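You operate a simulated robot arm through the tools that you are given. There is no shell and no other tool. Be economical: measure what you need, move in short steps, check, and stop when the job is done.

Carry out the task below with a simulated two-armed robot. There is one attempt and no reset: what you move stays moved.

JOB
Wipe up the spill on the top of the green-marked table with the blue cloth and put it back.

Only the result counts: the job must be done as asked and must still hold three seconds after the hand-in. Knocking over, shifting, dropping, spilling or breaking anything else fails it. Flat cloth is picked up by pressing the open fingertips on it (5 to 10 N) and closing them slowly along it; thin cloth reads only 2 to 8 mm in the jaws.

ROBOT AND FRAMES
Two 7-joint arms with two-finger parallel grippers on one trunk, on a base that drives. Base frame: it is fixed to the floor where the robot stands at the start and does not move with it; the origin is under the middle of the robot, x ahead of it, y to its left, z up; the surface under the hand at the start is at about z = 0.765. Units: m, degrees, N and s.
The left shoulder is at the start at [-0.092, 0.119, 0.825], the right one opposite. With the tool pointing down near the work surface each hand reaches from about 0.16 to 0.58 m from the robot's upright axis, wherever it stands, measured 20 degrees to its own side. Payload 3.43 kg a hand.
The tool frame of a hand sits at the grasp point between the pads (the TCP): z along the fingers, y along the line on which they close. The tips reach 0.03 m beyond it. The gripper opens to 0.094 m. The fingers are 0.028 m wide and 0.01 m thick; the gripper's body (0.05 by 0.096 m) begins 0.055 m behind the TCP.
Orientation is that of the tool frame in the base frame, as a unit quaternion [w, x, y, z]. With the fingers straight down and closing along the base's y, the tool's x points along the base's -x, its y along +y and its z along -z.

CONTROLS
- The arms move only by the tool servo_tool. It takes "left_plan", "right_plan" or both (then of equal length, played together; a hand with none holds still); each is a list of rows, each a list of 3 entries, a list of its own where there are three numbers: the shift along the base's x, y, z in units of 25 mm (1.0 is 25 mm), then the turn, a rotation vector about the base's x, y, z in units of 8 degrees (1.0 is 8 degrees), then the closure in counts, from 0 (fully open) to 255 (shut). In form: [[[tx, ty, tz], [wx, wy, wz], hand], ...]. A call has 1 to 12 rows; each row shifts and turns the commanded pose from where the row before left it. A call with a number of a shift or a turn outside -1 to 1 is refused whole. A row lasts 0.2 s, in which the tool goes at most 0.05 m and 8.6 degrees; a call with a longer step from one row to the next is refused whole, and so is a gripper value outside its range. A pose out of reach is approached as far as the arm can. The call stops where the force on the tool passes 40 N (or 10 N more than at its start, if that is more) or the arm is blocked; 0.2 s more then pass. Each finger travels about 0.153 m/s and halts on what it meets, pressing with about 33 N; the grip force reading is that of the motor and also rises with nothing between the fingers. The clock runs only during rows and for 0.2 s after the last one: add rows that do not move to give the fingers time. The reply holds the time, the measured pose of the TCP, the force on the tool along the base axes, the opening and the grip force, in the units named above and with some noise, with the torque about the TCP (base axes, N m) and any sound that the robot's microphone picked up.
- Cameras (640 x 400 px; columns grow to the right, rows downward): "scene" is now at [0.0306, -0.0105, 1.5295]; the picture's right is [-0.14, -0.99, 0.00], its down [-0.79, 0.11, -0.61] and it looks along [0.60, -0.08, -0.79] (base axes); focal length 260 px, centre (320, 200). "left" rides on the left gripper at [0.076, -0.014, -0.103] in its tool frame; the picture's right is [0.18, 0.98, 0.00], its down [-0.75, 0.14, -0.64] and it looks along [-0.63, 0.12, 0.77] (tool axes); focal length 243 px, centre (320, 200). "right" rides on the right gripper at [0.076, 0.014, -0.103] in its tool frame; the picture's right is [-0.18, 0.98, 0.00], its down [-0.75, -0.14, -0.64] and it looks along [-0.63, -0.12, 0.77] (tool axes); focal length 243 px, centre (320, 200). There is no depth. A picture from a camera that has moved, and an enlarged one, comes with that camera's place and axes in the base frame and with its lens.
- camera(camera): a new picture of that camera. It takes no simulated time.
- raise_lower(by): slides the trunk up (or, below 0, down) by that many m; the arms and the scene camera ride with it, the base frame stays. It gives what a move gives, with no picture.
- steer(legs): drives the robot by 1 to 6 legs, each [ahead, left, turn to the left] in m, m and degrees, along the robot's own axes; the way and the turn of a leg run together, so that a leg with both is an arc; at most 1.5 m and 180 degrees a leg. The arms and the cameras ride along, it lands a little off, and it stops where it bumps. It gives what a move gives.
- turn_head(pan, tilt): turns the head with the scene camera to pan (to the left, within 143 degrees either way) and tilt (down, from -29 to 69), counted from straight ahead of the robot. It gives what a move gives.
- zoom(camera, box): a new picture of the part [left, top, right, bottom] of that camera's present view, enlarged. It takes no simulated time.
- finish_job(): hands the job in; it is judged then, once.

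Go step by step. Nothing tells you exact positions but the pictures and the camera data: compare them with the known pose of the tool, close in by small moves and look again before you grip or let go. The budget is 120 turns and 88 pictures, counting those below and the enlarged ones. Unless the task says otherwise, let go and move clear before handing in, and close with one line.

The tools are called as name(argument=value, ...) on one line, values as JSON. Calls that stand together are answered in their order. servo_tool: Moves the arms, as the interface text tells. Its arguments: {"type":"object","properties":{"left_plan":{"type":"array"},"right_plan":{"type":"array"}},"required":[]} The other tools are called the same way: raise_lower (by) slides the trunk up or down; steer (legs) drives the base; turn_head (pan, tilt) turns the head that bears the scene camera; camera (camera) takes a picture; zoom (camera, box) takes an enlarged picture of a part of a camera's view; finish_job () hands the job in.

At the start:

```text
time_s: 0.0
left_tool_pos: [0.3913, 0.1781, 0.965]
left_ee_rot: [-0.001, 0.0, 1.0, 0.0]
left_force: [-0.2, 0.1, -0.4]
left_torque: [-0.04, 0.0, 0.0]
left_finger_gap: 0.0938
left_grasp_force: 0.1
right_tool_pos: [0.3292, -0.1536, 1.0303]
right_ee_rot: [0.001, 0.0, 1.0, 0.0]
right_force: [-0.1, -0.5, 0.2]
right_torque: [0.01, 0.03, 0.0]
right_finger_gap: 0.094
right_grasp_force: 0.1
trunk travel left (down, up): [-0.25, 0.085]
robot x, y, heading: [0.0029, 0.0001, -0.3]
head pan, tilt: [-7.9, 52.4]
```

scene: 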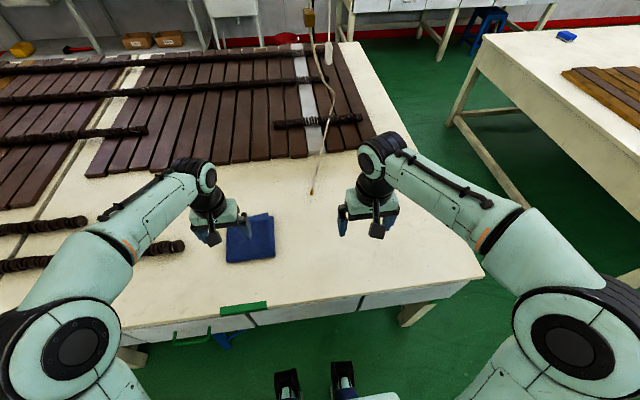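
right: 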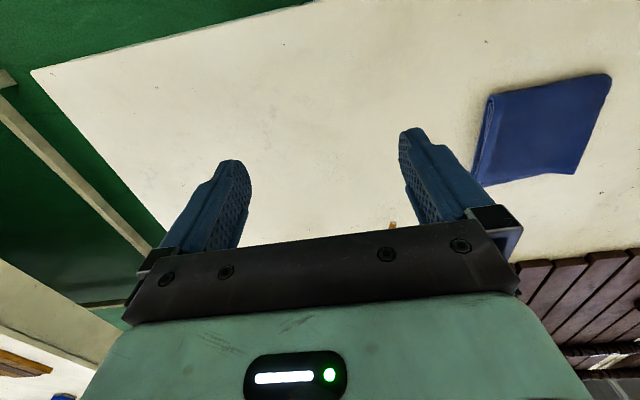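
left: 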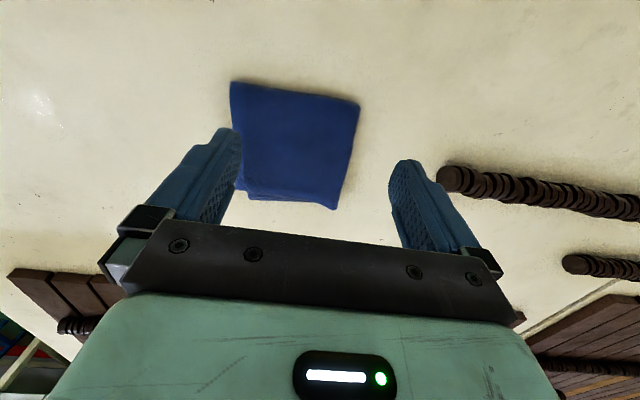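

I see a folded blue cloth on the table ahead, and a green mark on that table's front edge. I'll look for the spill with close-ups.

zoom(camera="scene", box=[200, 140, 480, 320])

zoom(camera="left", box=[0, 0, 360, 225])

zoom(camera="scene", box=[440, 0, 640, 125])

```text
2.22 times, centred on (340, 230) of scene
camera zoom: at [0.0306, -0.0105, 1.5295], right [-0.14, -0.99, 0.0], down [-0.79, 0.11, -0.61], along [0.6, -0.08, -0.79], focal length 578 px, centre (276, 133)
```

zoom: 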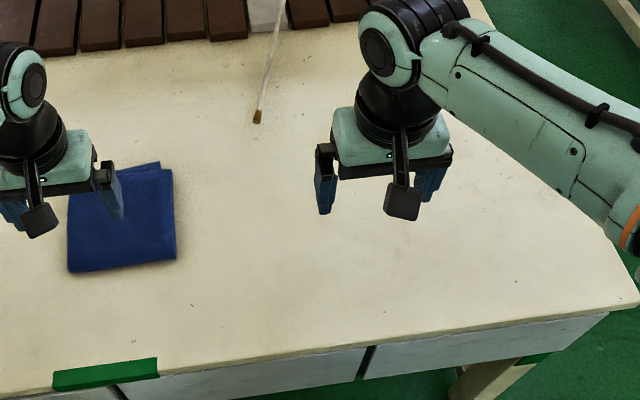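

```text
1.78 times, centred on (180, 112) of left
camera zoom: at [0.3145, 0.163, 1.067], right [-0.18, 0.98, 0.0], down [0.75, 0.14, 0.64], along [0.63, 0.12, -0.77], focal length 431 px, centre (569, 356)
```

zoom: 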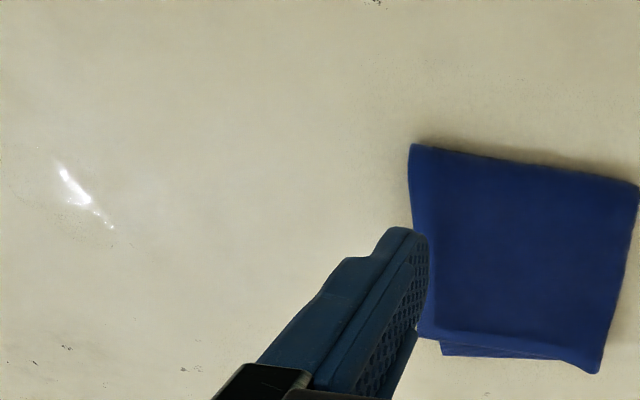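

```text
3.20 times, centred on (540, 62) of scene
camera zoom: at [0.0306, -0.0105, 1.5295], right [-0.14, -0.99, 0.0], down [-0.79, 0.11, -0.61], along [0.6, -0.08, -0.79], focal length 832 px, centre (-384, 640)
```

zoom: 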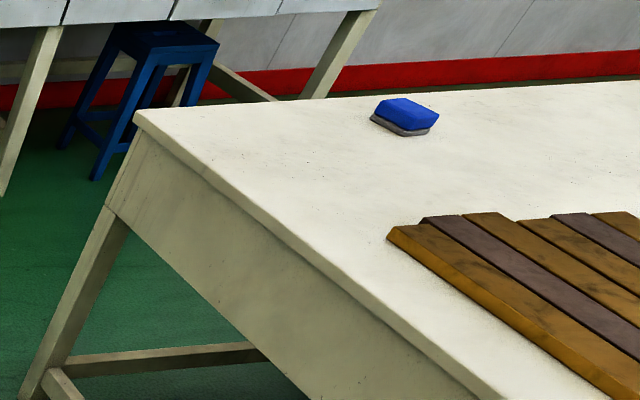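

There's a glint at about (0.48, -0.16) that could be a clear liquid. I'll look at it closer from several cameras.

zoom(camera="scene", box=[270, 180, 400, 261])

zoom(camera="right", box=[200, 0, 500, 188])

zoom(camera="left", box=[0, 50, 120, 160])

```text
4.92 times, centred on (335, 220) of scene
camera zoom: at [0.0306, -0.0105, 1.5295], right [-0.14, -0.99, 0.0], down [-0.79, 0.11, -0.61], along [0.6, -0.08, -0.79], focal length 1280 px, centre (246, 99)
```

zoom: 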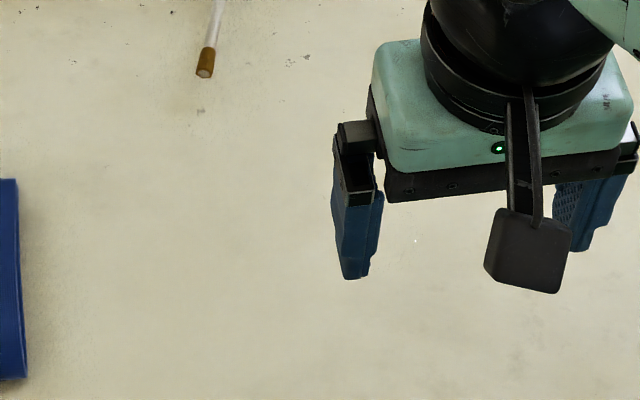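

```text
2.13 times, centred on (350, 94) of right
camera zoom: at [0.2536, -0.1386, 1.131], right [0.18, 0.98, 0.0], down [0.75, -0.14, 0.64], along [0.63, -0.12, -0.77], focal length 516 px, centre (256, 426)
```

zoom: 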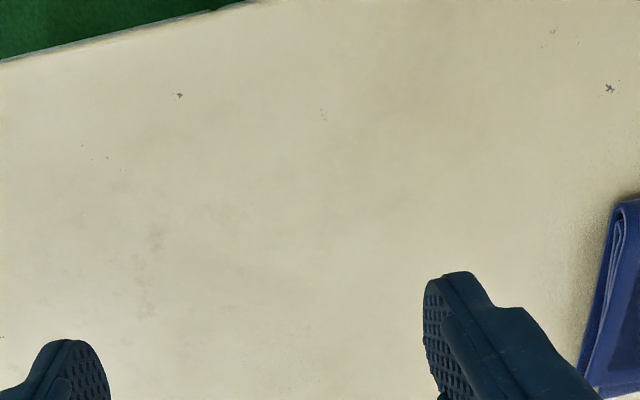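

```text
3.64 times, centred on (60, 105) of left
camera zoom: at [0.3145, 0.163, 1.067], right [-0.18, 0.98, 0.0], down [0.75, 0.14, 0.64], along [0.63, 0.12, -0.77], focal length 882 px, centre (1266, 546)
```

zoom: 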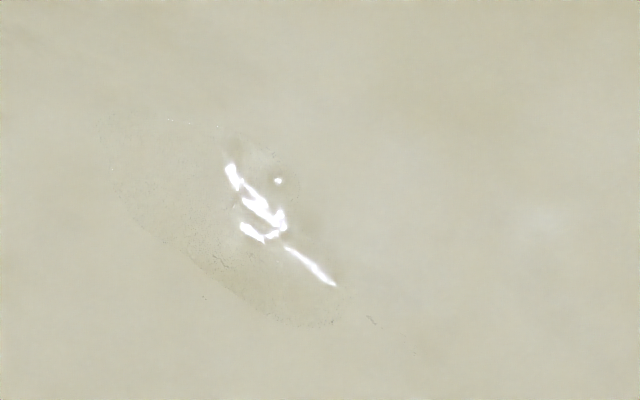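

The spill is a clear puddle centred at about (0.485, -0.16) with a radius near 0.04. The cloth is about 16 cm square, centred at about (0.487, 0.158). I'll move the right hand out of the way and shift the base right, so the left arm reaches both spots.

servo_tool(right_plan=[[[0, -1, 0], [0, 0, 0], 0], [[0, -1, 0], [0, 0, 0], 0], [[0, -1, 0], [0, 0, 0], 0], [[0, -1, 0], [0, 0, 0], 0], [[-1, 0, 0], [0, 0, 0], 0], [[-1, 0, 0], [0, 0, 0], 0]])

steer(legs=[[0, -0.13, 0]])

camera(camera="scene")

camera(camera="left")

```text
time_s: 1.4
left_tool_pos: [0.3905, 0.1758, 0.9654]
left_ee_rot: [0.0, 0.001, 1.0, 0.0]
left_force: [-0.4, 0.3, 0.6]
left_torque: [0.0, -0.01, 0.01]
left_finger_gap: 0.0942
left_grasp_force: 0.0
right_tool_pos: [0.2785, -0.2529, 1.0305]
right_ee_rot: [-0.001, 0.0, 1.0, -0.001]
right_force: [-0.7, -0.1, 0.3]
right_torque: [0.03, 0.01, -0.02]
right_finger_gap: 0.094
right_grasp_force: 0.1
trunk travel left (down, up): [-0.25, 0.085]
robot x, y, heading: [-0.0031, 0.0013, -0.3]
head pan, tilt: [-7.9, 52.4]
```

```text
time_s: 3.2
left_tool_pos: [0.3902, 0.0456, 0.9638]
left_ee_rot: [-0.001, 0.0, 1.0, 0.0]
left_force: [0.4, 0.0, 0.9]
left_torque: [-0.01, 0.01, 0.02]
left_finger_gap: 0.0941
left_grasp_force: 0.2
right_tool_pos: [0.2784, -0.3854, 1.0295]
right_ee_rot: [0.0, -0.001, 1.0, 0.0]
right_force: [0.3, -0.1, -0.2]
right_torque: [0.04, 0.02, 0.02]
right_finger_gap: 0.0941
right_grasp_force: 0.0
trunk travel left (down, up): [-0.25, 0.085]
robot x, y, heading: [-0.0044, -0.1364, 0.0]
head pan, tilt: [-7.9, 52.4]
```

```text
78 pictures are left
camera scene: at [0.0308, -0.1437, 1.5295], right [-0.14, -0.99, 0.0], down [-0.79, 0.11, -0.61], along [0.6, -0.08, -0.79], focal length 260 px, centre (320, 200)
```

scene: 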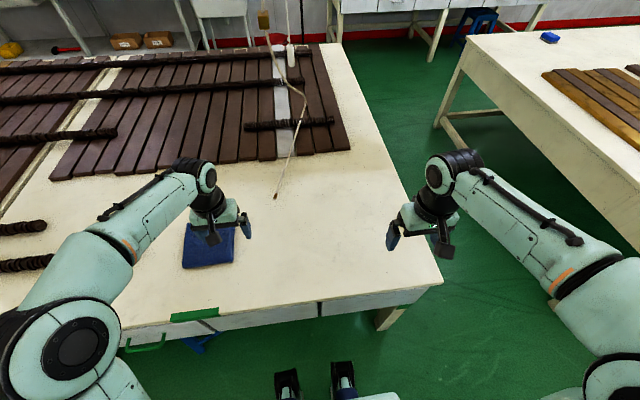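

```text
77 pictures are left
camera left: at [0.3143, 0.0306, 1.067], right [-0.18, 0.98, 0.0], down [0.75, 0.14, 0.64], along [0.63, 0.12, -0.77], focal length 243 px, centre (320, 200)
```

left: 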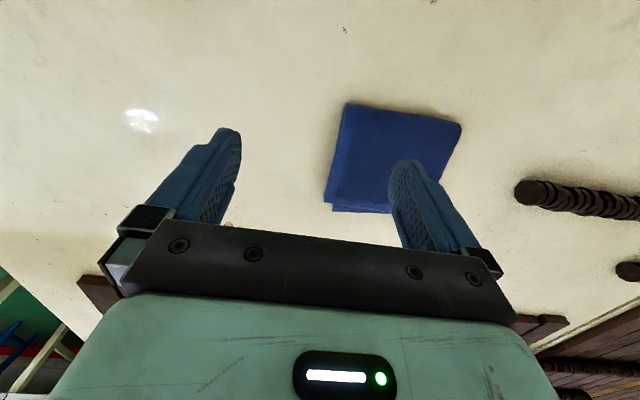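

The glint stays at the same world position, so it's a real puddle. I'll check its outline and scan the rest of the table top for others.

zoom(camera="left", box=[90, 70, 210, 160])

zoom(camera="scene", box=[160, 150, 440, 325])

```text
4.44 times, centred on (150, 115) of left
camera zoom: at [0.3143, 0.0306, 1.067], right [-0.18, 0.98, 0.0], down [0.75, 0.14, 0.64], along [0.63, 0.12, -0.77], focal length 1078 px, centre (1076, 578)
```

zoom: 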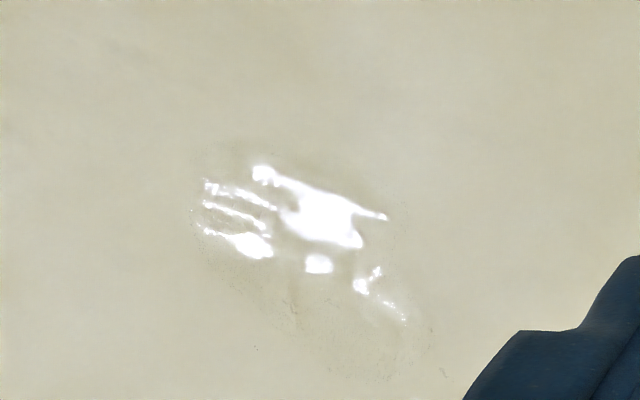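

```text
2.29 times, centred on (300, 238) of scene
camera zoom: at [0.0308, -0.1437, 1.5295], right [-0.14, -0.99, 0.0], down [-0.79, 0.11, -0.61], along [0.6, -0.08, -0.79], focal length 594 px, centre (366, 114)
```

zoom: 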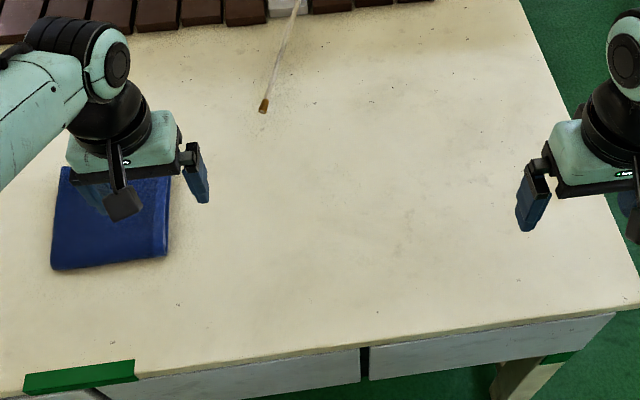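

The puddle is confirmed at (0.485, -0.162) with a radius near 0.04, and I see no others. Next I'll bring the left hand over the middle of the cloth.

servo_tool(left_plan=[[[0.9, 1, 0], [0, 0, 0], 0], [[1, 1, 0], [0, 0, 0], 0], [[1, 1, 0], [0, 0, 0], 0], [[1, 1, -1], [0, 0, 0], 0], [[0, 0.5, -1], [0, 0, 0], 0], [[0, 0, -1], [0, 0, 0], 0], [[0, 0, -1], [0, 0, 0], 0], [[0, 0, -1], [0, 0, 0], 0]])

camera(camera="left")

camera(camera="scene")

```text
time_s: 5.0
left_tool_pos: [0.4883, 0.157, 0.8367]
left_ee_rot: [-0.001, -0.001, 1.0, 0.001]
left_force: [0.3, -0.5, 0.2]
left_torque: [-0.03, -0.01, -0.02]
left_finger_gap: 0.0943
left_grasp_force: 0.0
right_tool_pos: [0.2792, -0.3858, 1.0302]
right_ee_rot: [0.0, 0.0, 1.0, 0.0]
right_force: [-0.5, 0.2, 0.1]
right_torque: [-0.01, -0.01, 0.01]
right_finger_gap: 0.0939
right_grasp_force: 0.1
trunk travel left (down, up): [-0.25, 0.085]
robot x, y, heading: [-0.0019, -0.1344, 0.1]
head pan, tilt: [-7.9, 52.4]
```

```text
74 pictures are left
camera left: at [0.4117, 0.1434, 0.9389], right [-0.19, 0.98, 0.0], down [0.75, 0.14, 0.64], along [0.63, 0.12, -0.77], focal length 243 px, centre (320, 200)
```

left: 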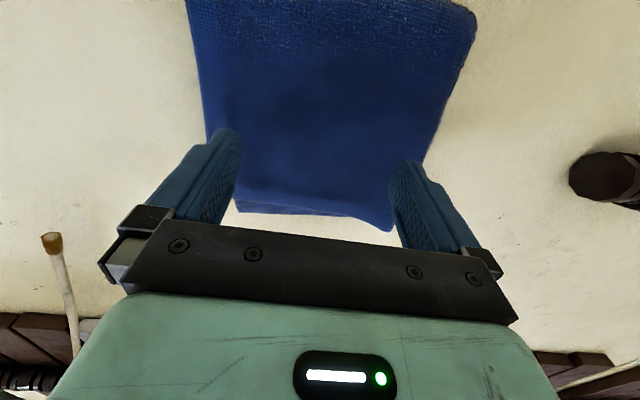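

```text
73 pictures are left
camera scene: at [0.0312, -0.1433, 1.5295], right [-0.14, -0.99, 0.0], down [-0.79, 0.11, -0.61], along [0.6, -0.08, -0.79], focal length 260 px, centre (320, 200)
```

scene: 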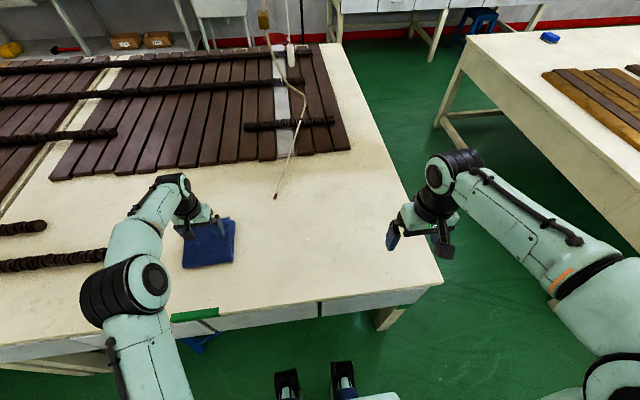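

The hand is centred over the cloth with both tips above it. I'll descend slowly until I feel contact.

servo_tool(left_plan=[[[0, 0, -0.4], [0, 0, 0], 0], [[0, 0, -0.3], [0, 0, 0], 0], [[0, 0, 0], [0, 0, 0], 0]])

```text
time_s: 5.8
left_tool_pos: [0.4878, 0.16, 0.82]
left_ee_rot: [-0.001, 0.0, 1.0, -0.001]
left_force: [0.5, 0.1, 0.3]
left_torque: [-0.02, 0.0, 0.02]
left_finger_gap: 0.0939
left_grasp_force: 0.0
right_tool_pos: [0.2795, -0.3853, 1.0303]
right_ee_rot: [0.0, -0.001, 1.0, 0.0]
right_force: [-0.1, 0.0, -0.8]
right_torque: [0.0, -0.03, -0.01]
right_finger_gap: 0.094
right_grasp_force: 0.0
trunk travel left (down, up): [-0.25, 0.085]
robot x, y, heading: [-0.0006, -0.1347, 0.1]
head pan, tilt: [-7.9, 52.4]
```

No contact yet, so I'll keep lowering in small steps.

servo_tool(left_plan=[[[0, 0, -0.2], [0, 0, 0], 0], [[0, 0, -0.12], [0, 0, 0], 0], [[0, 0, 0], [0, 0, 0], 0]])

```text
time_s: 6.6
left_tool_pos: [0.4887, 0.1569, 0.8142]
left_ee_rot: [-0.001, 0.0, 1.0, 0.0]
left_force: [-0.2, 0.4, 1.0]
left_torque: [0.03, 0.0, -0.01]
left_finger_gap: 0.0939
left_grasp_force: 0.1
right_tool_pos: [0.2783, -0.3859, 1.0316]
right_ee_rot: [0.0, -0.001, 1.0, 0.0]
right_force: [0.3, 0.1, -0.1]
right_torque: [-0.02, -0.02, -0.02]
right_finger_gap: 0.0937
right_grasp_force: 0.0
trunk travel left (down, up): [-0.25, 0.085]
robot x, y, heading: [-0.0023, -0.1346, 0.2]
head pan, tilt: [-7.9, 52.4]
```

servo_tool(left_plan=[[[0, 0, -0.2], [0, 0, 0], 0], [[0, 0, -0.12], [0, 0, 0], 0], [[0, 0, 0], [0, 0, 0], 0]])

camera(camera="left")

```text
time_s: 7.4
left_tool_pos: [0.4886, 0.1571, 0.8074]
left_ee_rot: [0.001, 0.0, 1.0, 0.0]
left_force: [2.2, -1.2, 10.7]
left_torque: [-0.01, 0.02, 0.03]
left_finger_gap: 0.0935
left_grasp_force: 0.0
right_tool_pos: [0.28, -0.3854, 1.0312]
right_ee_rot: [0.0, -0.002, 1.0, 0.0]
right_force: [0.4, -0.4, 0.1]
right_torque: [-0.01, -0.02, 0.01]
right_finger_gap: 0.0937
right_grasp_force: 0.2
trunk travel left (down, up): [-0.25, 0.085]
robot x, y, heading: [0.0024, -0.1308, 0.2]
head pan, tilt: [-7.9, 52.4]
```

```text
72 pictures are left
camera left: at [0.4118, 0.143, 0.9093], right [-0.18, 0.98, 0.0], down [0.75, 0.14, 0.64], along [0.63, 0.12, -0.77], focal length 243 px, centre (320, 200)
```

left: 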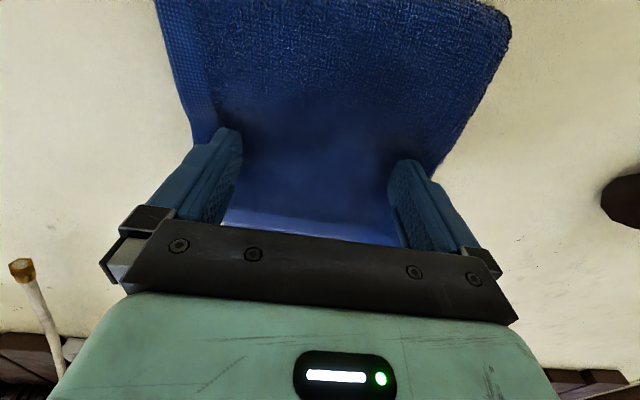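

Contact is at 10.7 N with the cloth top near z = 0.777. I'll ease off about 1 mm and close slowly.

servo_tool(left_plan=[[[0, 0, -0.0], [0, 0, 0], 15], [[0, 0, 0.02], [0, 0, 0], 30], [[0, 0, 0], [0, 0, 0], 45], [[0, 0, 0], [0, 0, 0], 60], [[0, 0, 0], [0, 0, 0], 75], [[0, 0, 0], [0, 0, 0], 90], [[0, 0, 0], [0, 0, 0], 105], [[0, 0, 0], [0, 0, 0], 120]])

camera(camera="left")

```text
time_s: 9.2
left_tool_pos: [0.4887, 0.1579, 0.8065]
left_ee_rot: [-0.001, 0.0, 1.0, 0.0]
left_force: [0.5, 0.3, 10.0]
left_torque: [-0.02, 0.03, -0.02]
left_finger_gap: 0.0487
left_grasp_force: 0.0
right_tool_pos: [0.2785, -0.3856, 1.0303]
right_ee_rot: [-0.001, -0.001, 1.0, -0.001]
right_force: [0.5, 0.2, 0.1]
right_torque: [-0.02, -0.01, 0.0]
right_finger_gap: 0.0941
right_grasp_force: 0.0
trunk travel left (down, up): [-0.25, 0.085]
robot x, y, heading: [0.0005, -0.1347, 0.0]
head pan, tilt: [-7.9, 52.4]
```

```text
71 pictures are left
camera left: at [0.4113, 0.1426, 0.9092], right [-0.18, 0.98, 0.0], down [0.75, 0.14, 0.64], along [0.63, 0.12, -0.77], focal length 243 px, centre (320, 200)
```

left: 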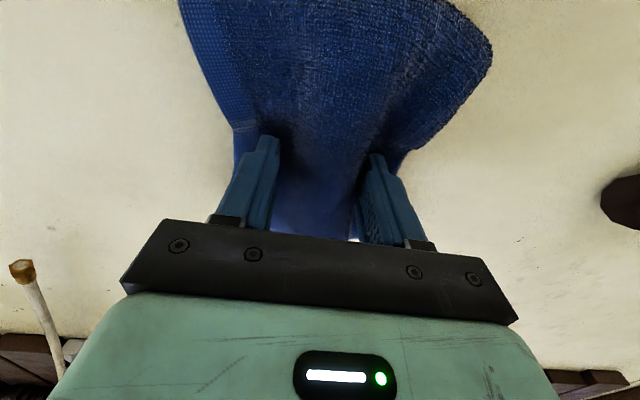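

The cloth is gathering between the fingers, so I'll finish closing.

servo_tool(left_plan=[[[0, 0, 0], [0, 0, 0], 135], [[0, 0, 0], [0, 0, 0], 150], [[0, 0, 0], [0, 0, 0], 165], [[0, 0, 0], [0, 0, 0], 180], [[0, 0, 0], [0, 0, 0], 195], [[0, 0, 0], [0, 0, 0], 210], [[0, 0, 0], [0, 0, 0], 225], [[0, 0, 0], [0, 0, 0], 240], [[0, 0, 0], [0, 0, 0], 255], [[0, 0, 0], [0, 0, 0], 255], [[0, 0, 0], [0, 0, 0], 255]])

camera(camera="left")

```text
time_s: 11.6
left_tool_pos: [0.4874, 0.1566, 0.8072]
left_ee_rot: [0.0, 0.0, 1.0, 0.001]
left_force: [0.9, -0.5, 10.9]
left_torque: [-0.01, -0.02, -0.05]
left_finger_gap: 0.0187
left_grasp_force: 32.9
right_tool_pos: [0.279, -0.3864, 1.0306]
right_ee_rot: [0.0, 0.0, 1.0, 0.0]
right_force: [0.3, -0.3, -0.6]
right_torque: [-0.01, 0.01, -0.02]
right_finger_gap: 0.0941
right_grasp_force: 0.0
trunk travel left (down, up): [-0.25, 0.085]
robot x, y, heading: [-0.0034, -0.1325, -0.0]
head pan, tilt: [-7.9, 52.4]
```

```text
70 pictures are left
camera left: at [0.4113, 0.1425, 0.9092], right [-0.18, 0.98, 0.0], down [0.75, 0.14, 0.64], along [0.63, 0.12, -0.77], focal length 243 px, centre (320, 200)
```

left: 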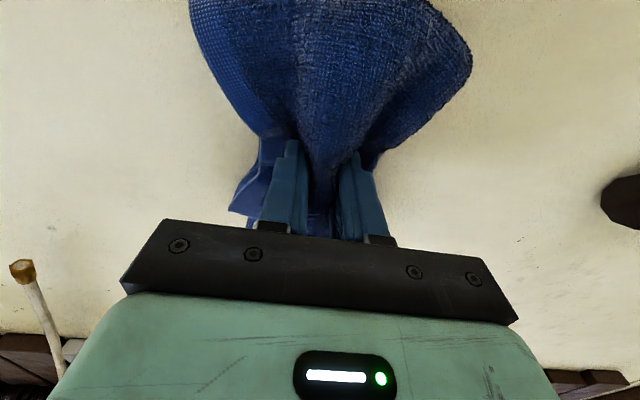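

The fingers hold an 18.7 mm bunch at 33 N. I'll lift it and check that it stays gripped.

servo_tool(left_plan=[[[0, 0, 0.6], [0, 0, 0], 255], [[0, 0, 0.6], [0, 0, 0], 255], [[0, 0, 0.8], [0, 0, 0], 255], [[0, 0, 0.8], [0, 0, 0], 255], [[0, 0, 0], [0, 0, 0], 255]])

camera(camera="left")

zoom(camera="scene", box=[140, 150, 340, 275])

```text
time_s: 12.8
left_tool_pos: [0.4851, 0.1583, 0.8769]
left_ee_rot: [-0.001, 0.0, 1.0, 0.0]
left_force: [-0.1, -0.7, 0.2]
left_torque: [0.04, 0.0, 0.0]
left_finger_gap: 0.0181
left_grasp_force: 32.6
right_tool_pos: [0.2791, -0.3856, 1.0308]
right_ee_rot: [0.001, -0.001, 1.0, 0.0]
right_force: [-0.9, 0.0, 0.7]
right_torque: [0.01, 0.01, 0.0]
right_finger_gap: 0.094
right_grasp_force: 0.0
trunk travel left (down, up): [-0.25, 0.085]
robot x, y, heading: [-0.0013, -0.1337, 0.1]
head pan, tilt: [-7.9, 52.4]
```

```text
69 pictures are left
camera left: at [0.4102, 0.144, 0.9786], right [-0.18, 0.98, 0.0], down [0.75, 0.14, 0.64], along [0.63, 0.12, -0.77], focal length 243 px, centre (320, 200)
```

left: 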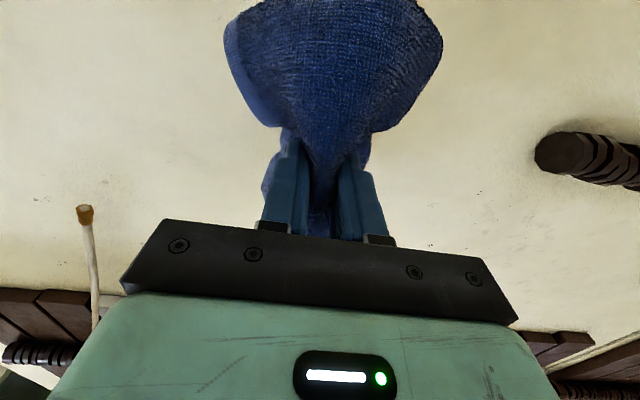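

```text
3.20 times, centred on (240, 212) of scene
camera zoom: at [0.031, -0.1433, 1.5295], right [-0.14, -0.99, 0.0], down [-0.79, 0.11, -0.61], along [0.6, -0.08, -0.79], focal length 832 px, centre (576, 160)
```

zoom: 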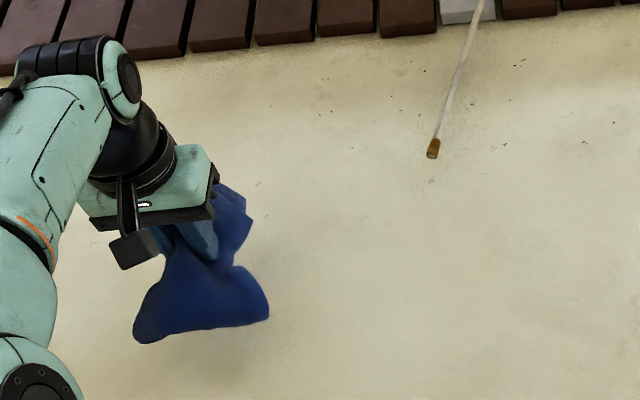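

The cloth is held firmly. I'll carry it over to the spill.

servo_tool(left_plan=[[[0, -1, 0], [0, 0, 0], 255], [[0, -1, 0], [0, 0, 0], 255], [[0, -1, 0], [0, 0, 0], 255], [[0, -1, 0], [0, 0, 0], 255], [[0, -1, 0], [0, 0, 0], 255], [[0, -1, 0], [0, 0, 0], 255], [[0, -1, 0], [0, 0, 0], 255], [[0, -1, 0], [0, 0, 0], 255], [[0, -1, 0], [0, 0, 0], 255], [[0, -1, 0], [0, 0, 0], 255], [[0, -1, 0], [0, 0, 0], 255], [[0, -1, 0], [0, 0, 0], 255]])

servo_tool(left_plan=[[[0, -0.8, 0], [0, 0, 0], 255], [[0, 0, -0.8], [0, 0, 0], 255], [[0, 0, -0.8], [0, 0, 0], 255], [[0, 0, 0], [0, 0, 0], 255]])

camera(camera="left")

camera(camera="scene")

```text
time_s: 15.4
left_tool_pos: [0.49, -0.1425, 0.8759]
left_ee_rot: [0.0, 0.0, 1.0, 0.0]
left_force: [-0.4, 0.0, -0.8]
left_torque: [0.07, 0.0, -0.02]
left_finger_gap: 0.018
left_grasp_force: 32.9
right_tool_pos: [0.2798, -0.385, 1.0298]
right_ee_rot: [0.001, -0.001, 1.0, 0.0]
right_force: [-0.1, 0.0, -0.2]
right_torque: [-0.03, 0.0, -0.03]
right_finger_gap: 0.0939
right_grasp_force: 0.2
trunk travel left (down, up): [-0.25, 0.085]
robot x, y, heading: [-0.0019, -0.1314, 0.1]
head pan, tilt: [-7.9, 52.4]
```

```text
time_s: 16.4
left_tool_pos: [0.4903, -0.162, 0.8377]
left_ee_rot: [-0.002, -0.001, 1.0, 0.0]
left_force: [0.0, 0.0, -0.3]
left_torque: [0.05, 0.02, -0.01]
left_finger_gap: 0.0178
left_grasp_force: 33.0
right_tool_pos: [0.2796, -0.385, 1.03]
right_ee_rot: [0.0, -0.001, 1.0, 0.0]
right_force: [-0.8, 0.0, 0.5]
right_torque: [0.03, -0.01, 0.02]
right_finger_gap: 0.094
right_grasp_force: 0.1
trunk travel left (down, up): [-0.25, 0.085]
robot x, y, heading: [-0.0026, -0.1329, 0.4]
head pan, tilt: [-7.9, 52.4]
```

```text
67 pictures are left
camera left: at [0.4137, -0.1775, 0.939], right [-0.19, 0.98, 0.0], down [0.75, 0.14, 0.64], along [0.63, 0.12, -0.77], focal length 243 px, centre (320, 200)
```

left: 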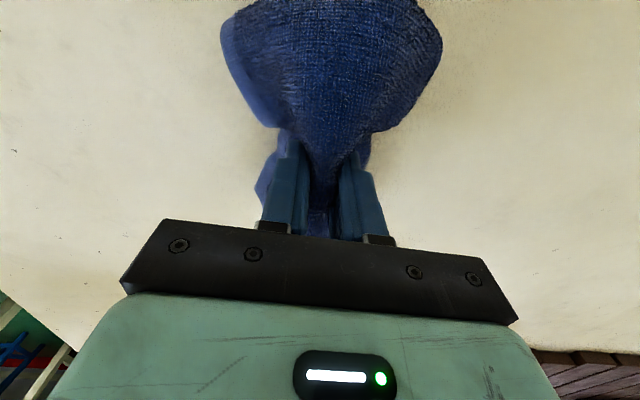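

```text
66 pictures are left
camera scene: at [0.0307, -0.1433, 1.5295], right [-0.14, -0.99, 0.0], down [-0.79, 0.11, -0.61], along [0.6, -0.08, -0.79], focal length 260 px, centre (320, 200)
```

scene: 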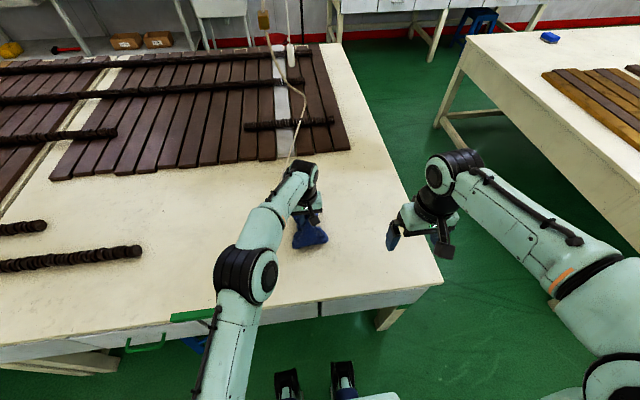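

The cloth is over the spill. I'll lower it until it presses on the table.

servo_tool(left_plan=[[[0, 0, -0.6], [0, 0, 0], 255], [[0, 0, -0.4], [0, 0, 0], 255], [[0, 0, -0.2], [0, 0, 0], 255], [[0, 0, 0], [0, 0, 0], 255]])

```text
time_s: 17.4
left_tool_pos: [0.4894, -0.1618, 0.8102]
left_ee_rot: [0.003, -0.001, 1.0, -0.001]
left_force: [5.1, 2.8, 22.8]
left_torque: [0.03, -0.16, -0.08]
left_finger_gap: 0.018
left_grasp_force: 32.6
right_tool_pos: [0.278, -0.3845, 1.0317]
right_ee_rot: [0.001, -0.001, 1.0, 0.0]
right_force: [-0.2, 0.2, 1.0]
right_torque: [-0.01, -0.04, -0.02]
right_finger_gap: 0.0941
right_grasp_force: 0.2
trunk travel left (down, up): [-0.25, 0.085]
robot x, y, heading: [0.0014, -0.133, 0.1]
head pan, tilt: [-7.9, 52.4]
```

It's pressing at 23 N. I'll ease off slightly and wipe in lanes across the whole puddle.

servo_tool(left_plan=[[[0, 0, 0.1], [0, 0, 0], 255], [[-1, 0, 0], [0, 0, 0], 255], [[-1, 0, 0], [0, 0, 0], 255], [[0, -0.8, 0], [0, 0, 0], 255], [[1, 0, 0], [0, 0, 0], 255], [[1, 0, 0], [0, 0, 0], 255], [[1, 0, 0], [0, 0, 0], 255], [[0.8, 0, 0], [0, 0, 0], 255], [[0, -0.8, 0], [0, 0, 0], 255], [[-1, 0, 0], [0, 0, 0], 255], [[-1, 0, 0], [0, 0, 0], 255], [[-1, 0, 0], [0, 0, 0], 255]])

```text
time_s: 20.0
left_tool_pos: [0.432, -0.1944, 0.8097]
left_ee_rot: [0.002, -0.001, 1.0, -0.001]
left_force: [7.8, -0.8, 20.7]
left_torque: [-0.12, -0.25, -0.02]
left_finger_gap: 0.0183
left_grasp_force: 32.5
left hand out of reach, approached as far as the arm can: row 8, 9
right_tool_pos: [0.2788, -0.3858, 1.0311]
right_ee_rot: [0.0, 0.0, 1.0, 0.001]
right_force: [-0.3, 0.4, 0.6]
right_torque: [0.0, 0.01, 0.02]
right_finger_gap: 0.0941
right_grasp_force: 0.0
trunk travel left (down, up): [-0.25, 0.085]
robot x, y, heading: [0.0002, -0.1317, 0.1]
head pan, tilt: [-7.9, 52.4]
```

The forward limit at this spot is about x = 0.53, which is enough. I'll carry on with the remaining lanes toward +y.

servo_tool(left_plan=[[[0, 0.9, 0], [0, 0, 0], 255], [[1, 0.2, 0], [0, 0, 0], 255], [[1, 0.2, 0], [0, 0, 0], 255], [[1, 0, 0], [0, 0, 0], 255], [[0.7, 0, 0], [0, 0, 0], 255], [[0, 0.9, 0], [0, 0, 0], 255], [[-1, 0, 0], [0, 0, 0], 255], [[-1, 0, 0], [0, 0, 0], 255], [[-1, 0, 0], [0, 0, 0], 255], [[-0.6, 0, 0], [0, 0, 0], 255], [[0, 0, 0], [0, 0, 0], 255]])

servo_tool(left_plan=[[[0, 0.9, 0], [0, 0, 0], 255], [[1, 0, 0], [0, 0, 0], 255], [[1, 0, 0], [0, 0, 0], 255], [[1, 0, 0], [0, 0, 0], 255], [[0.7, 0, 0], [0, 0, 0], 255], [[-0.5, -1, 0], [0, 0, 0], 255], [[0, -1, 0], [0, 0, 0], 255], [[-0.6, -0.6, 0], [0, 0, 0], 255], [[-0.4, 1, 0], [0, 0, 0], 255], [[0, 1, 0], [0, 0, 0], 255], [[-0.6, 0, 0], [0, 0, 0], 255], [[0, -1, 0], [0, 0, 0], 255]])

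```text
time_s: 22.4
left_tool_pos: [0.4348, -0.1391, 0.8092]
left_ee_rot: [0.003, -0.001, 1.0, -0.002]
left_force: [12.3, -0.3, 29.9]
left_torque: [-0.15, -0.29, 0.01]
left_finger_gap: 0.018
left_grasp_force: 32.5
right_tool_pos: [0.2781, -0.3851, 1.0301]
right_ee_rot: [0.0, -0.002, 1.0, 0.0]
right_force: [0.5, 0.0, 0.2]
right_torque: [-0.03, 0.01, -0.02]
right_finger_gap: 0.0941
right_grasp_force: 0.0
trunk travel left (down, up): [-0.25, 0.085]
robot x, y, heading: [0.0012, -0.1335, 0.1]
head pan, tilt: [-7.9, 52.4]
```

```text
time_s: 25.0
left_tool_pos: [0.4727, -0.1563, 0.8081]
left_ee_rot: [-0.001, 0.0, 1.0, 0.002]
left_force: [-1.8, 8.4, 20.3]
left_torque: [0.13, 0.02, -0.17]
left_finger_gap: 0.0178
left_grasp_force: 32.5
right_tool_pos: [0.2783, -0.384, 1.0301]
right_ee_rot: [0.001, -0.001, 1.0, 0.0]
right_force: [-0.4, 0.9, -0.1]
right_torque: [0.01, 0.03, 0.04]
right_finger_gap: 0.0942
right_grasp_force: 0.0
trunk travel left (down, up): [-0.25, 0.085]
robot x, y, heading: [0.0014, -0.1317, 0.2]
head pan, tilt: [-7.9, 52.4]
```

The wiping pass is done. I'll lift and go back to the earlier viewpoint where the puddle's glint showed.

servo_tool(left_plan=[[[0, 0, 1], [0, 0, 0], 255], [[0, 0, 1], [0, 0, 0], 255], [[0, 0, 1], [0, 0, 0], 255], [[0, 1, 1], [0, 0, 0], 255], [[0, 1, 1], [0, 0, 0], 255], [[-0.6, 1, 1], [0, 0, 0], 255], [[-0.6, 1, 0.2], [0, 0, 0], 255], [[-1, 1, 0], [0, 0, 0], 255], [[-1, 1, 0], [0, 0, 0], 255], [[-0.1, 1, 0], [0, 0, 0], 255], [[0, 1, 0], [0, 0, 0], 255], [[0, 0.1, 0], [0, 0, 0], 255]])

zoom(camera="left", box=[30, 40, 240, 180])

zoom(camera="scene", box=[240, 160, 420, 275])

```text
time_s: 27.6
left_tool_pos: [0.3901, 0.0454, 0.9643]
left_ee_rot: [0.0, 0.0, 1.0, 0.0]
left_force: [0.2, -0.4, -1.0]
left_torque: [-0.01, 0.0, -0.07]
left_finger_gap: 0.0178
left_grasp_force: 33.0
right_tool_pos: [0.2792, -0.3865, 1.0299]
right_ee_rot: [0.0, -0.001, 1.0, -0.001]
right_force: [0.1, -0.2, 0.3]
right_torque: [-0.01, -0.02, -0.01]
right_finger_gap: 0.0941
right_grasp_force: 0.0
trunk travel left (down, up): [-0.25, 0.085]
robot x, y, heading: [-0.0031, -0.1337, 0.1]
head pan, tilt: [-7.9, 52.4]
```

```text
2.86 times, centred on (135, 110) of left
camera zoom: at [0.3147, 0.0317, 1.066], right [-0.18, 0.98, 0.0], down [0.75, 0.14, 0.64], along [0.63, 0.12, -0.77], focal length 693 px, centre (849, 457)
```

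zoom: 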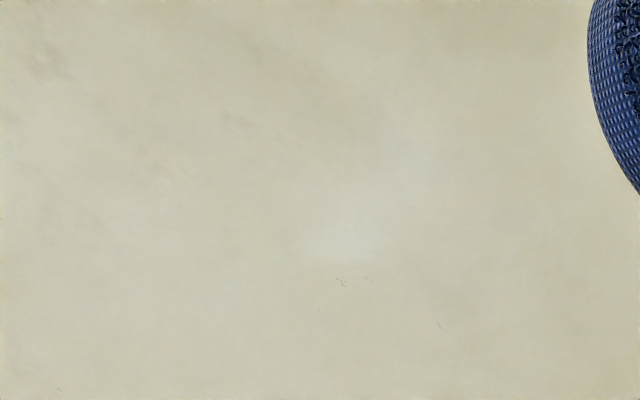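

```text
3.48 times, centred on (330, 218) of scene
camera zoom: at [0.031, -0.1436, 1.5295], right [-0.14, -0.99, 0.0], down [-0.79, 0.11, -0.61], along [0.6, -0.08, -0.79], focal length 904 px, centre (285, 139)
```

zoom: 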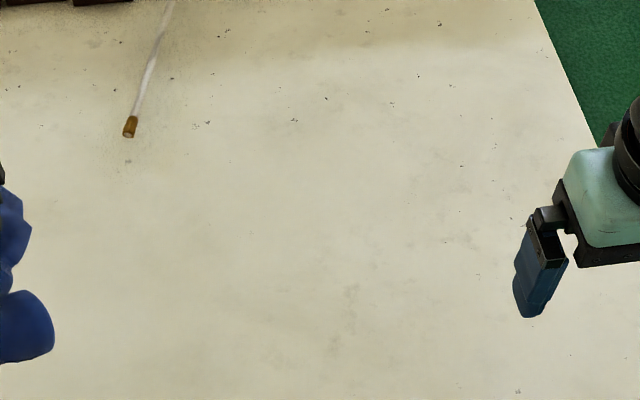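

The puddle is gone. Before I put the cloth back, I'll scan the left and far parts of this table for any other spill.

turn_head(pan=35, tilt=45)

camera(camera="scene")

camera(camera="left")

```text
time_s: 28.7
left_tool_pos: [0.3908, 0.0457, 0.9654]
left_ee_rot: [-0.001, -0.001, 1.0, 0.0]
left_force: [-0.1, -0.1, -0.1]
left_torque: [-0.01, 0.0, -0.05]
left_finger_gap: 0.0179
left_grasp_force: 32.8
right_tool_pos: [0.2803, -0.3854, 1.0312]
right_ee_rot: [0.001, -0.001, 1.0, 0.0]
right_force: [-0.6, -0.3, -0.2]
right_torque: [0.03, 0.03, 0.0]
right_finger_gap: 0.0939
right_grasp_force: 0.1
trunk travel left (down, up): [-0.25, 0.085]
robot x, y, heading: [-0.0017, -0.1327, 0.2]
head pan, tilt: [35.0, 45.0]
```

```text
63 pictures are left
camera scene: at [0.0234, -0.0865, 1.5396], right [0.57, -0.82, 0.0], down [-0.58, -0.41, -0.71], along [0.58, 0.41, -0.71], focal length 260 px, centre (320, 200)
```

scene: 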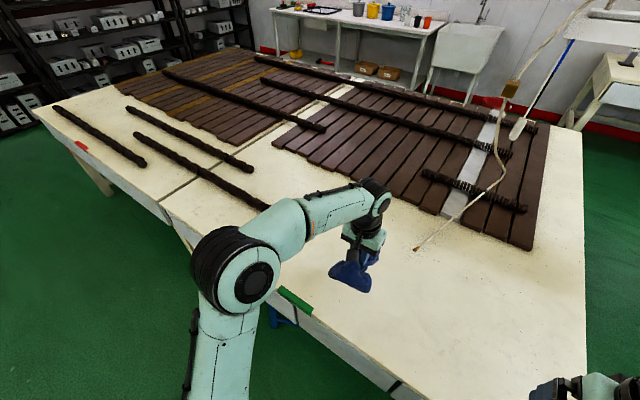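

```text
62 pictures are left
camera left: at [0.3148, 0.0318, 1.0659], right [-0.18, 0.98, 0.0], down [0.75, 0.14, 0.64], along [0.63, 0.12, -0.77], focal length 243 px, centre (320, 200)
```

left: 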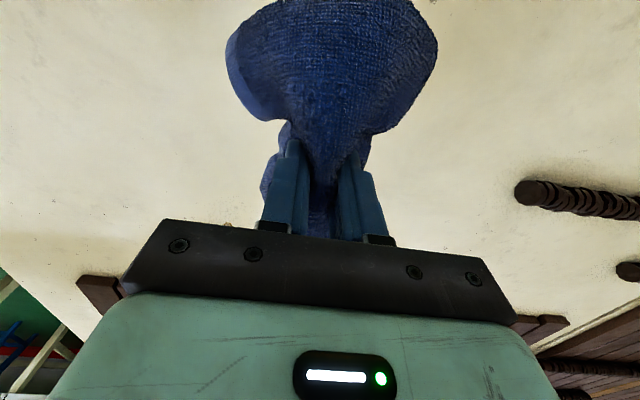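

The table to the left has a red mark and ours has the green one. I see no other spill, so I'll take the cloth back to its original place.

servo_tool(left_plan=[[[0.9, 1, 0], [0, 0, 0], 255], [[1, 1, 0], [0, 0, 0], 255], [[1, 1, 0], [0, 0, 0], 255], [[1, 1, -1], [0, 0, 0], 255], [[0, 0.5, -1], [0, 0, 0], 255], [[0, 0, -1], [0, 0, 0], 255], [[0, 0, -1], [0, 0, 0], 255], [[0, 0, -1], [0, 0, 0], 255], [[0, 0, -0.6], [0, 0, 0], 255], [[0, 0, -0.4], [0, 0, 0], 255], [[0, 0, 0], [0, 0, 0], 255]])

camera(camera="left")

```text
time_s: 31.1
left_tool_pos: [0.4893, 0.1604, 0.8145]
left_ee_rot: [0.002, 0.0, 1.0, 0.0]
left_force: [1.7, 0.7, 9.7]
left_torque: [-0.01, -0.07, -0.07]
left_finger_gap: 0.0183
left_grasp_force: 33.0
right_tool_pos: [0.2785, -0.3844, 1.0308]
right_ee_rot: [0.0, -0.001, 1.0, 0.001]
right_force: [0.0, 0.3, 0.3]
right_torque: [0.02, -0.03, 0.01]
right_finger_gap: 0.0942
right_grasp_force: 0.1
trunk travel left (down, up): [-0.25, 0.085]
robot x, y, heading: [0.0001, -0.1335, 0.4]
head pan, tilt: [35.0, 45.0]
```

```text
61 pictures are left
camera left: at [0.4121, 0.1459, 0.9162], right [-0.19, 0.98, 0.0], down [0.75, 0.14, 0.64], along [0.63, 0.12, -0.77], focal length 243 px, centre (320, 200)
```

left: 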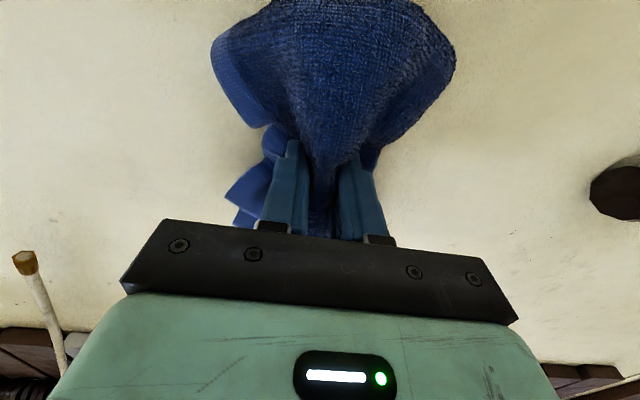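

It's touching the table at the right place. I'll lower slightly, open slowly so the cloth spreads, then rise clear.

servo_tool(left_plan=[[[0, 0, -0.15], [0, 0, 0], 255], [[0, 0, 0], [0, 0, 0], 225], [[0, 0, 0], [0, 0, 0], 200], [[0, 0, 0], [0, 0, 0], 170], [[0, 0, 0], [0, 0, 0], 140], [[0, 0, 0], [0, 0, 0], 110], [[0, 0, 0], [0, 0, 0], 80], [[0, 0, 0], [0, 0, 0], 50], [[0, 0, 0], [0, 0, 0], 20], [[0, 0, 0], [0, 0, 0], 0], [[0, 0, 0], [0, 0, 0], 0]])

servo_tool(left_plan=[[[0, 0, 0.2], [0, 0, 0], 0], [[0, 0, 0.4], [0, 0, 0], 0], [[0, 0, 1], [0, 0, 0], 0], [[0, 0, 1], [0, 0, 0], 0], [[0, 0, 1], [0, 0, 0], 0], [[-1, 0, 1], [0, 0, 0], 0], [[-1, 0, 1], [0, 0, 0], 0], [[-1, 0, 1], [0, 0, 0], 0], [[-1, 0, 0], [0, 0, 0], 0], [[0, 0, 0], [0, 0, 0], 0]])

camera(camera="left")

camera(camera="scene")

```text
time_s: 33.5
left_tool_pos: [0.4881, 0.1597, 0.8083]
left_ee_rot: [-0.001, 0.0, 1.0, 0.0]
left_force: [-0.3, -0.5, 4.4]
left_torque: [0.03, 0.01, -0.01]
left_finger_gap: 0.0923
left_grasp_force: 0.0
right_tool_pos: [0.2798, -0.3862, 1.031]
right_ee_rot: [0.0, 0.0, 1.0, 0.0]
right_force: [-1.1, -0.6, 0.7]
right_torque: [0.01, 0.0, 0.01]
right_finger_gap: 0.0941
right_grasp_force: 0.1
trunk travel left (down, up): [-0.25, 0.085]
robot x, y, heading: [-0.0004, -0.1322, 0.2]
head pan, tilt: [35.0, 45.0]
```

```text
time_s: 35.7
left_tool_pos: [0.3883, 0.1585, 0.9737]
left_ee_rot: [-0.002, 0.001, 1.0, 0.0]
left_force: [-0.1, 0.3, -0.7]
left_torque: [-0.01, -0.01, 0.01]
left_finger_gap: 0.0942
left_grasp_force: 0.0
right_tool_pos: [0.28, -0.3858, 1.0295]
right_ee_rot: [0.0, -0.001, 1.0, 0.001]
right_force: [-0.9, -0.2, 0.0]
right_torque: [-0.01, 0.0, -0.03]
right_finger_gap: 0.0938
right_grasp_force: 0.1
trunk travel left (down, up): [-0.25, 0.085]
robot x, y, heading: [-0.0041, -0.1337, 0.1]
head pan, tilt: [35.0, 45.0]
```

```text
60 pictures are left
camera left: at [0.312, 0.1437, 1.0768], right [-0.18, 0.98, 0.0], down [0.75, 0.14, 0.64], along [0.63, 0.12, -0.77], focal length 243 px, centre (320, 200)
```

left: 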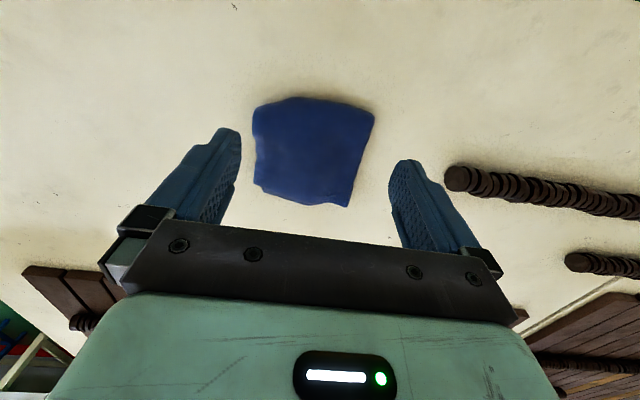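

```text
59 pictures are left
camera scene: at [0.0237, -0.0865, 1.5396], right [0.58, -0.82, 0.0], down [-0.58, -0.41, -0.71], along [0.58, 0.41, -0.71], focal length 260 px, centre (320, 200)
```

scene: 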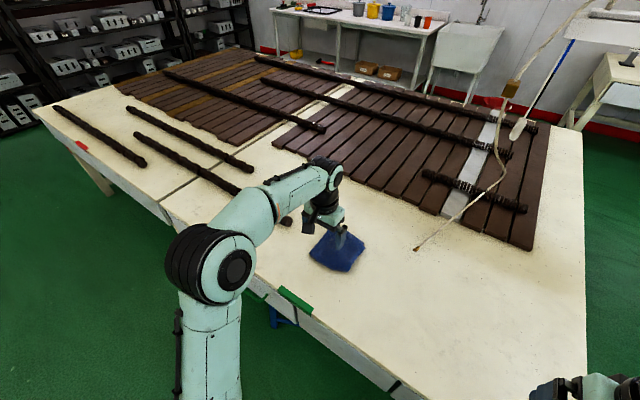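

The puddle is gone, the cloth lies flat with its centre within about 2 cm of where it started, and both hands are clear. I'm handing in.

finish_job()

```text
The job is handed in.
```

I wiped up the spill on the green-marked table and put the blue cloth back within about 2 cm of where it started; the job is handed in.
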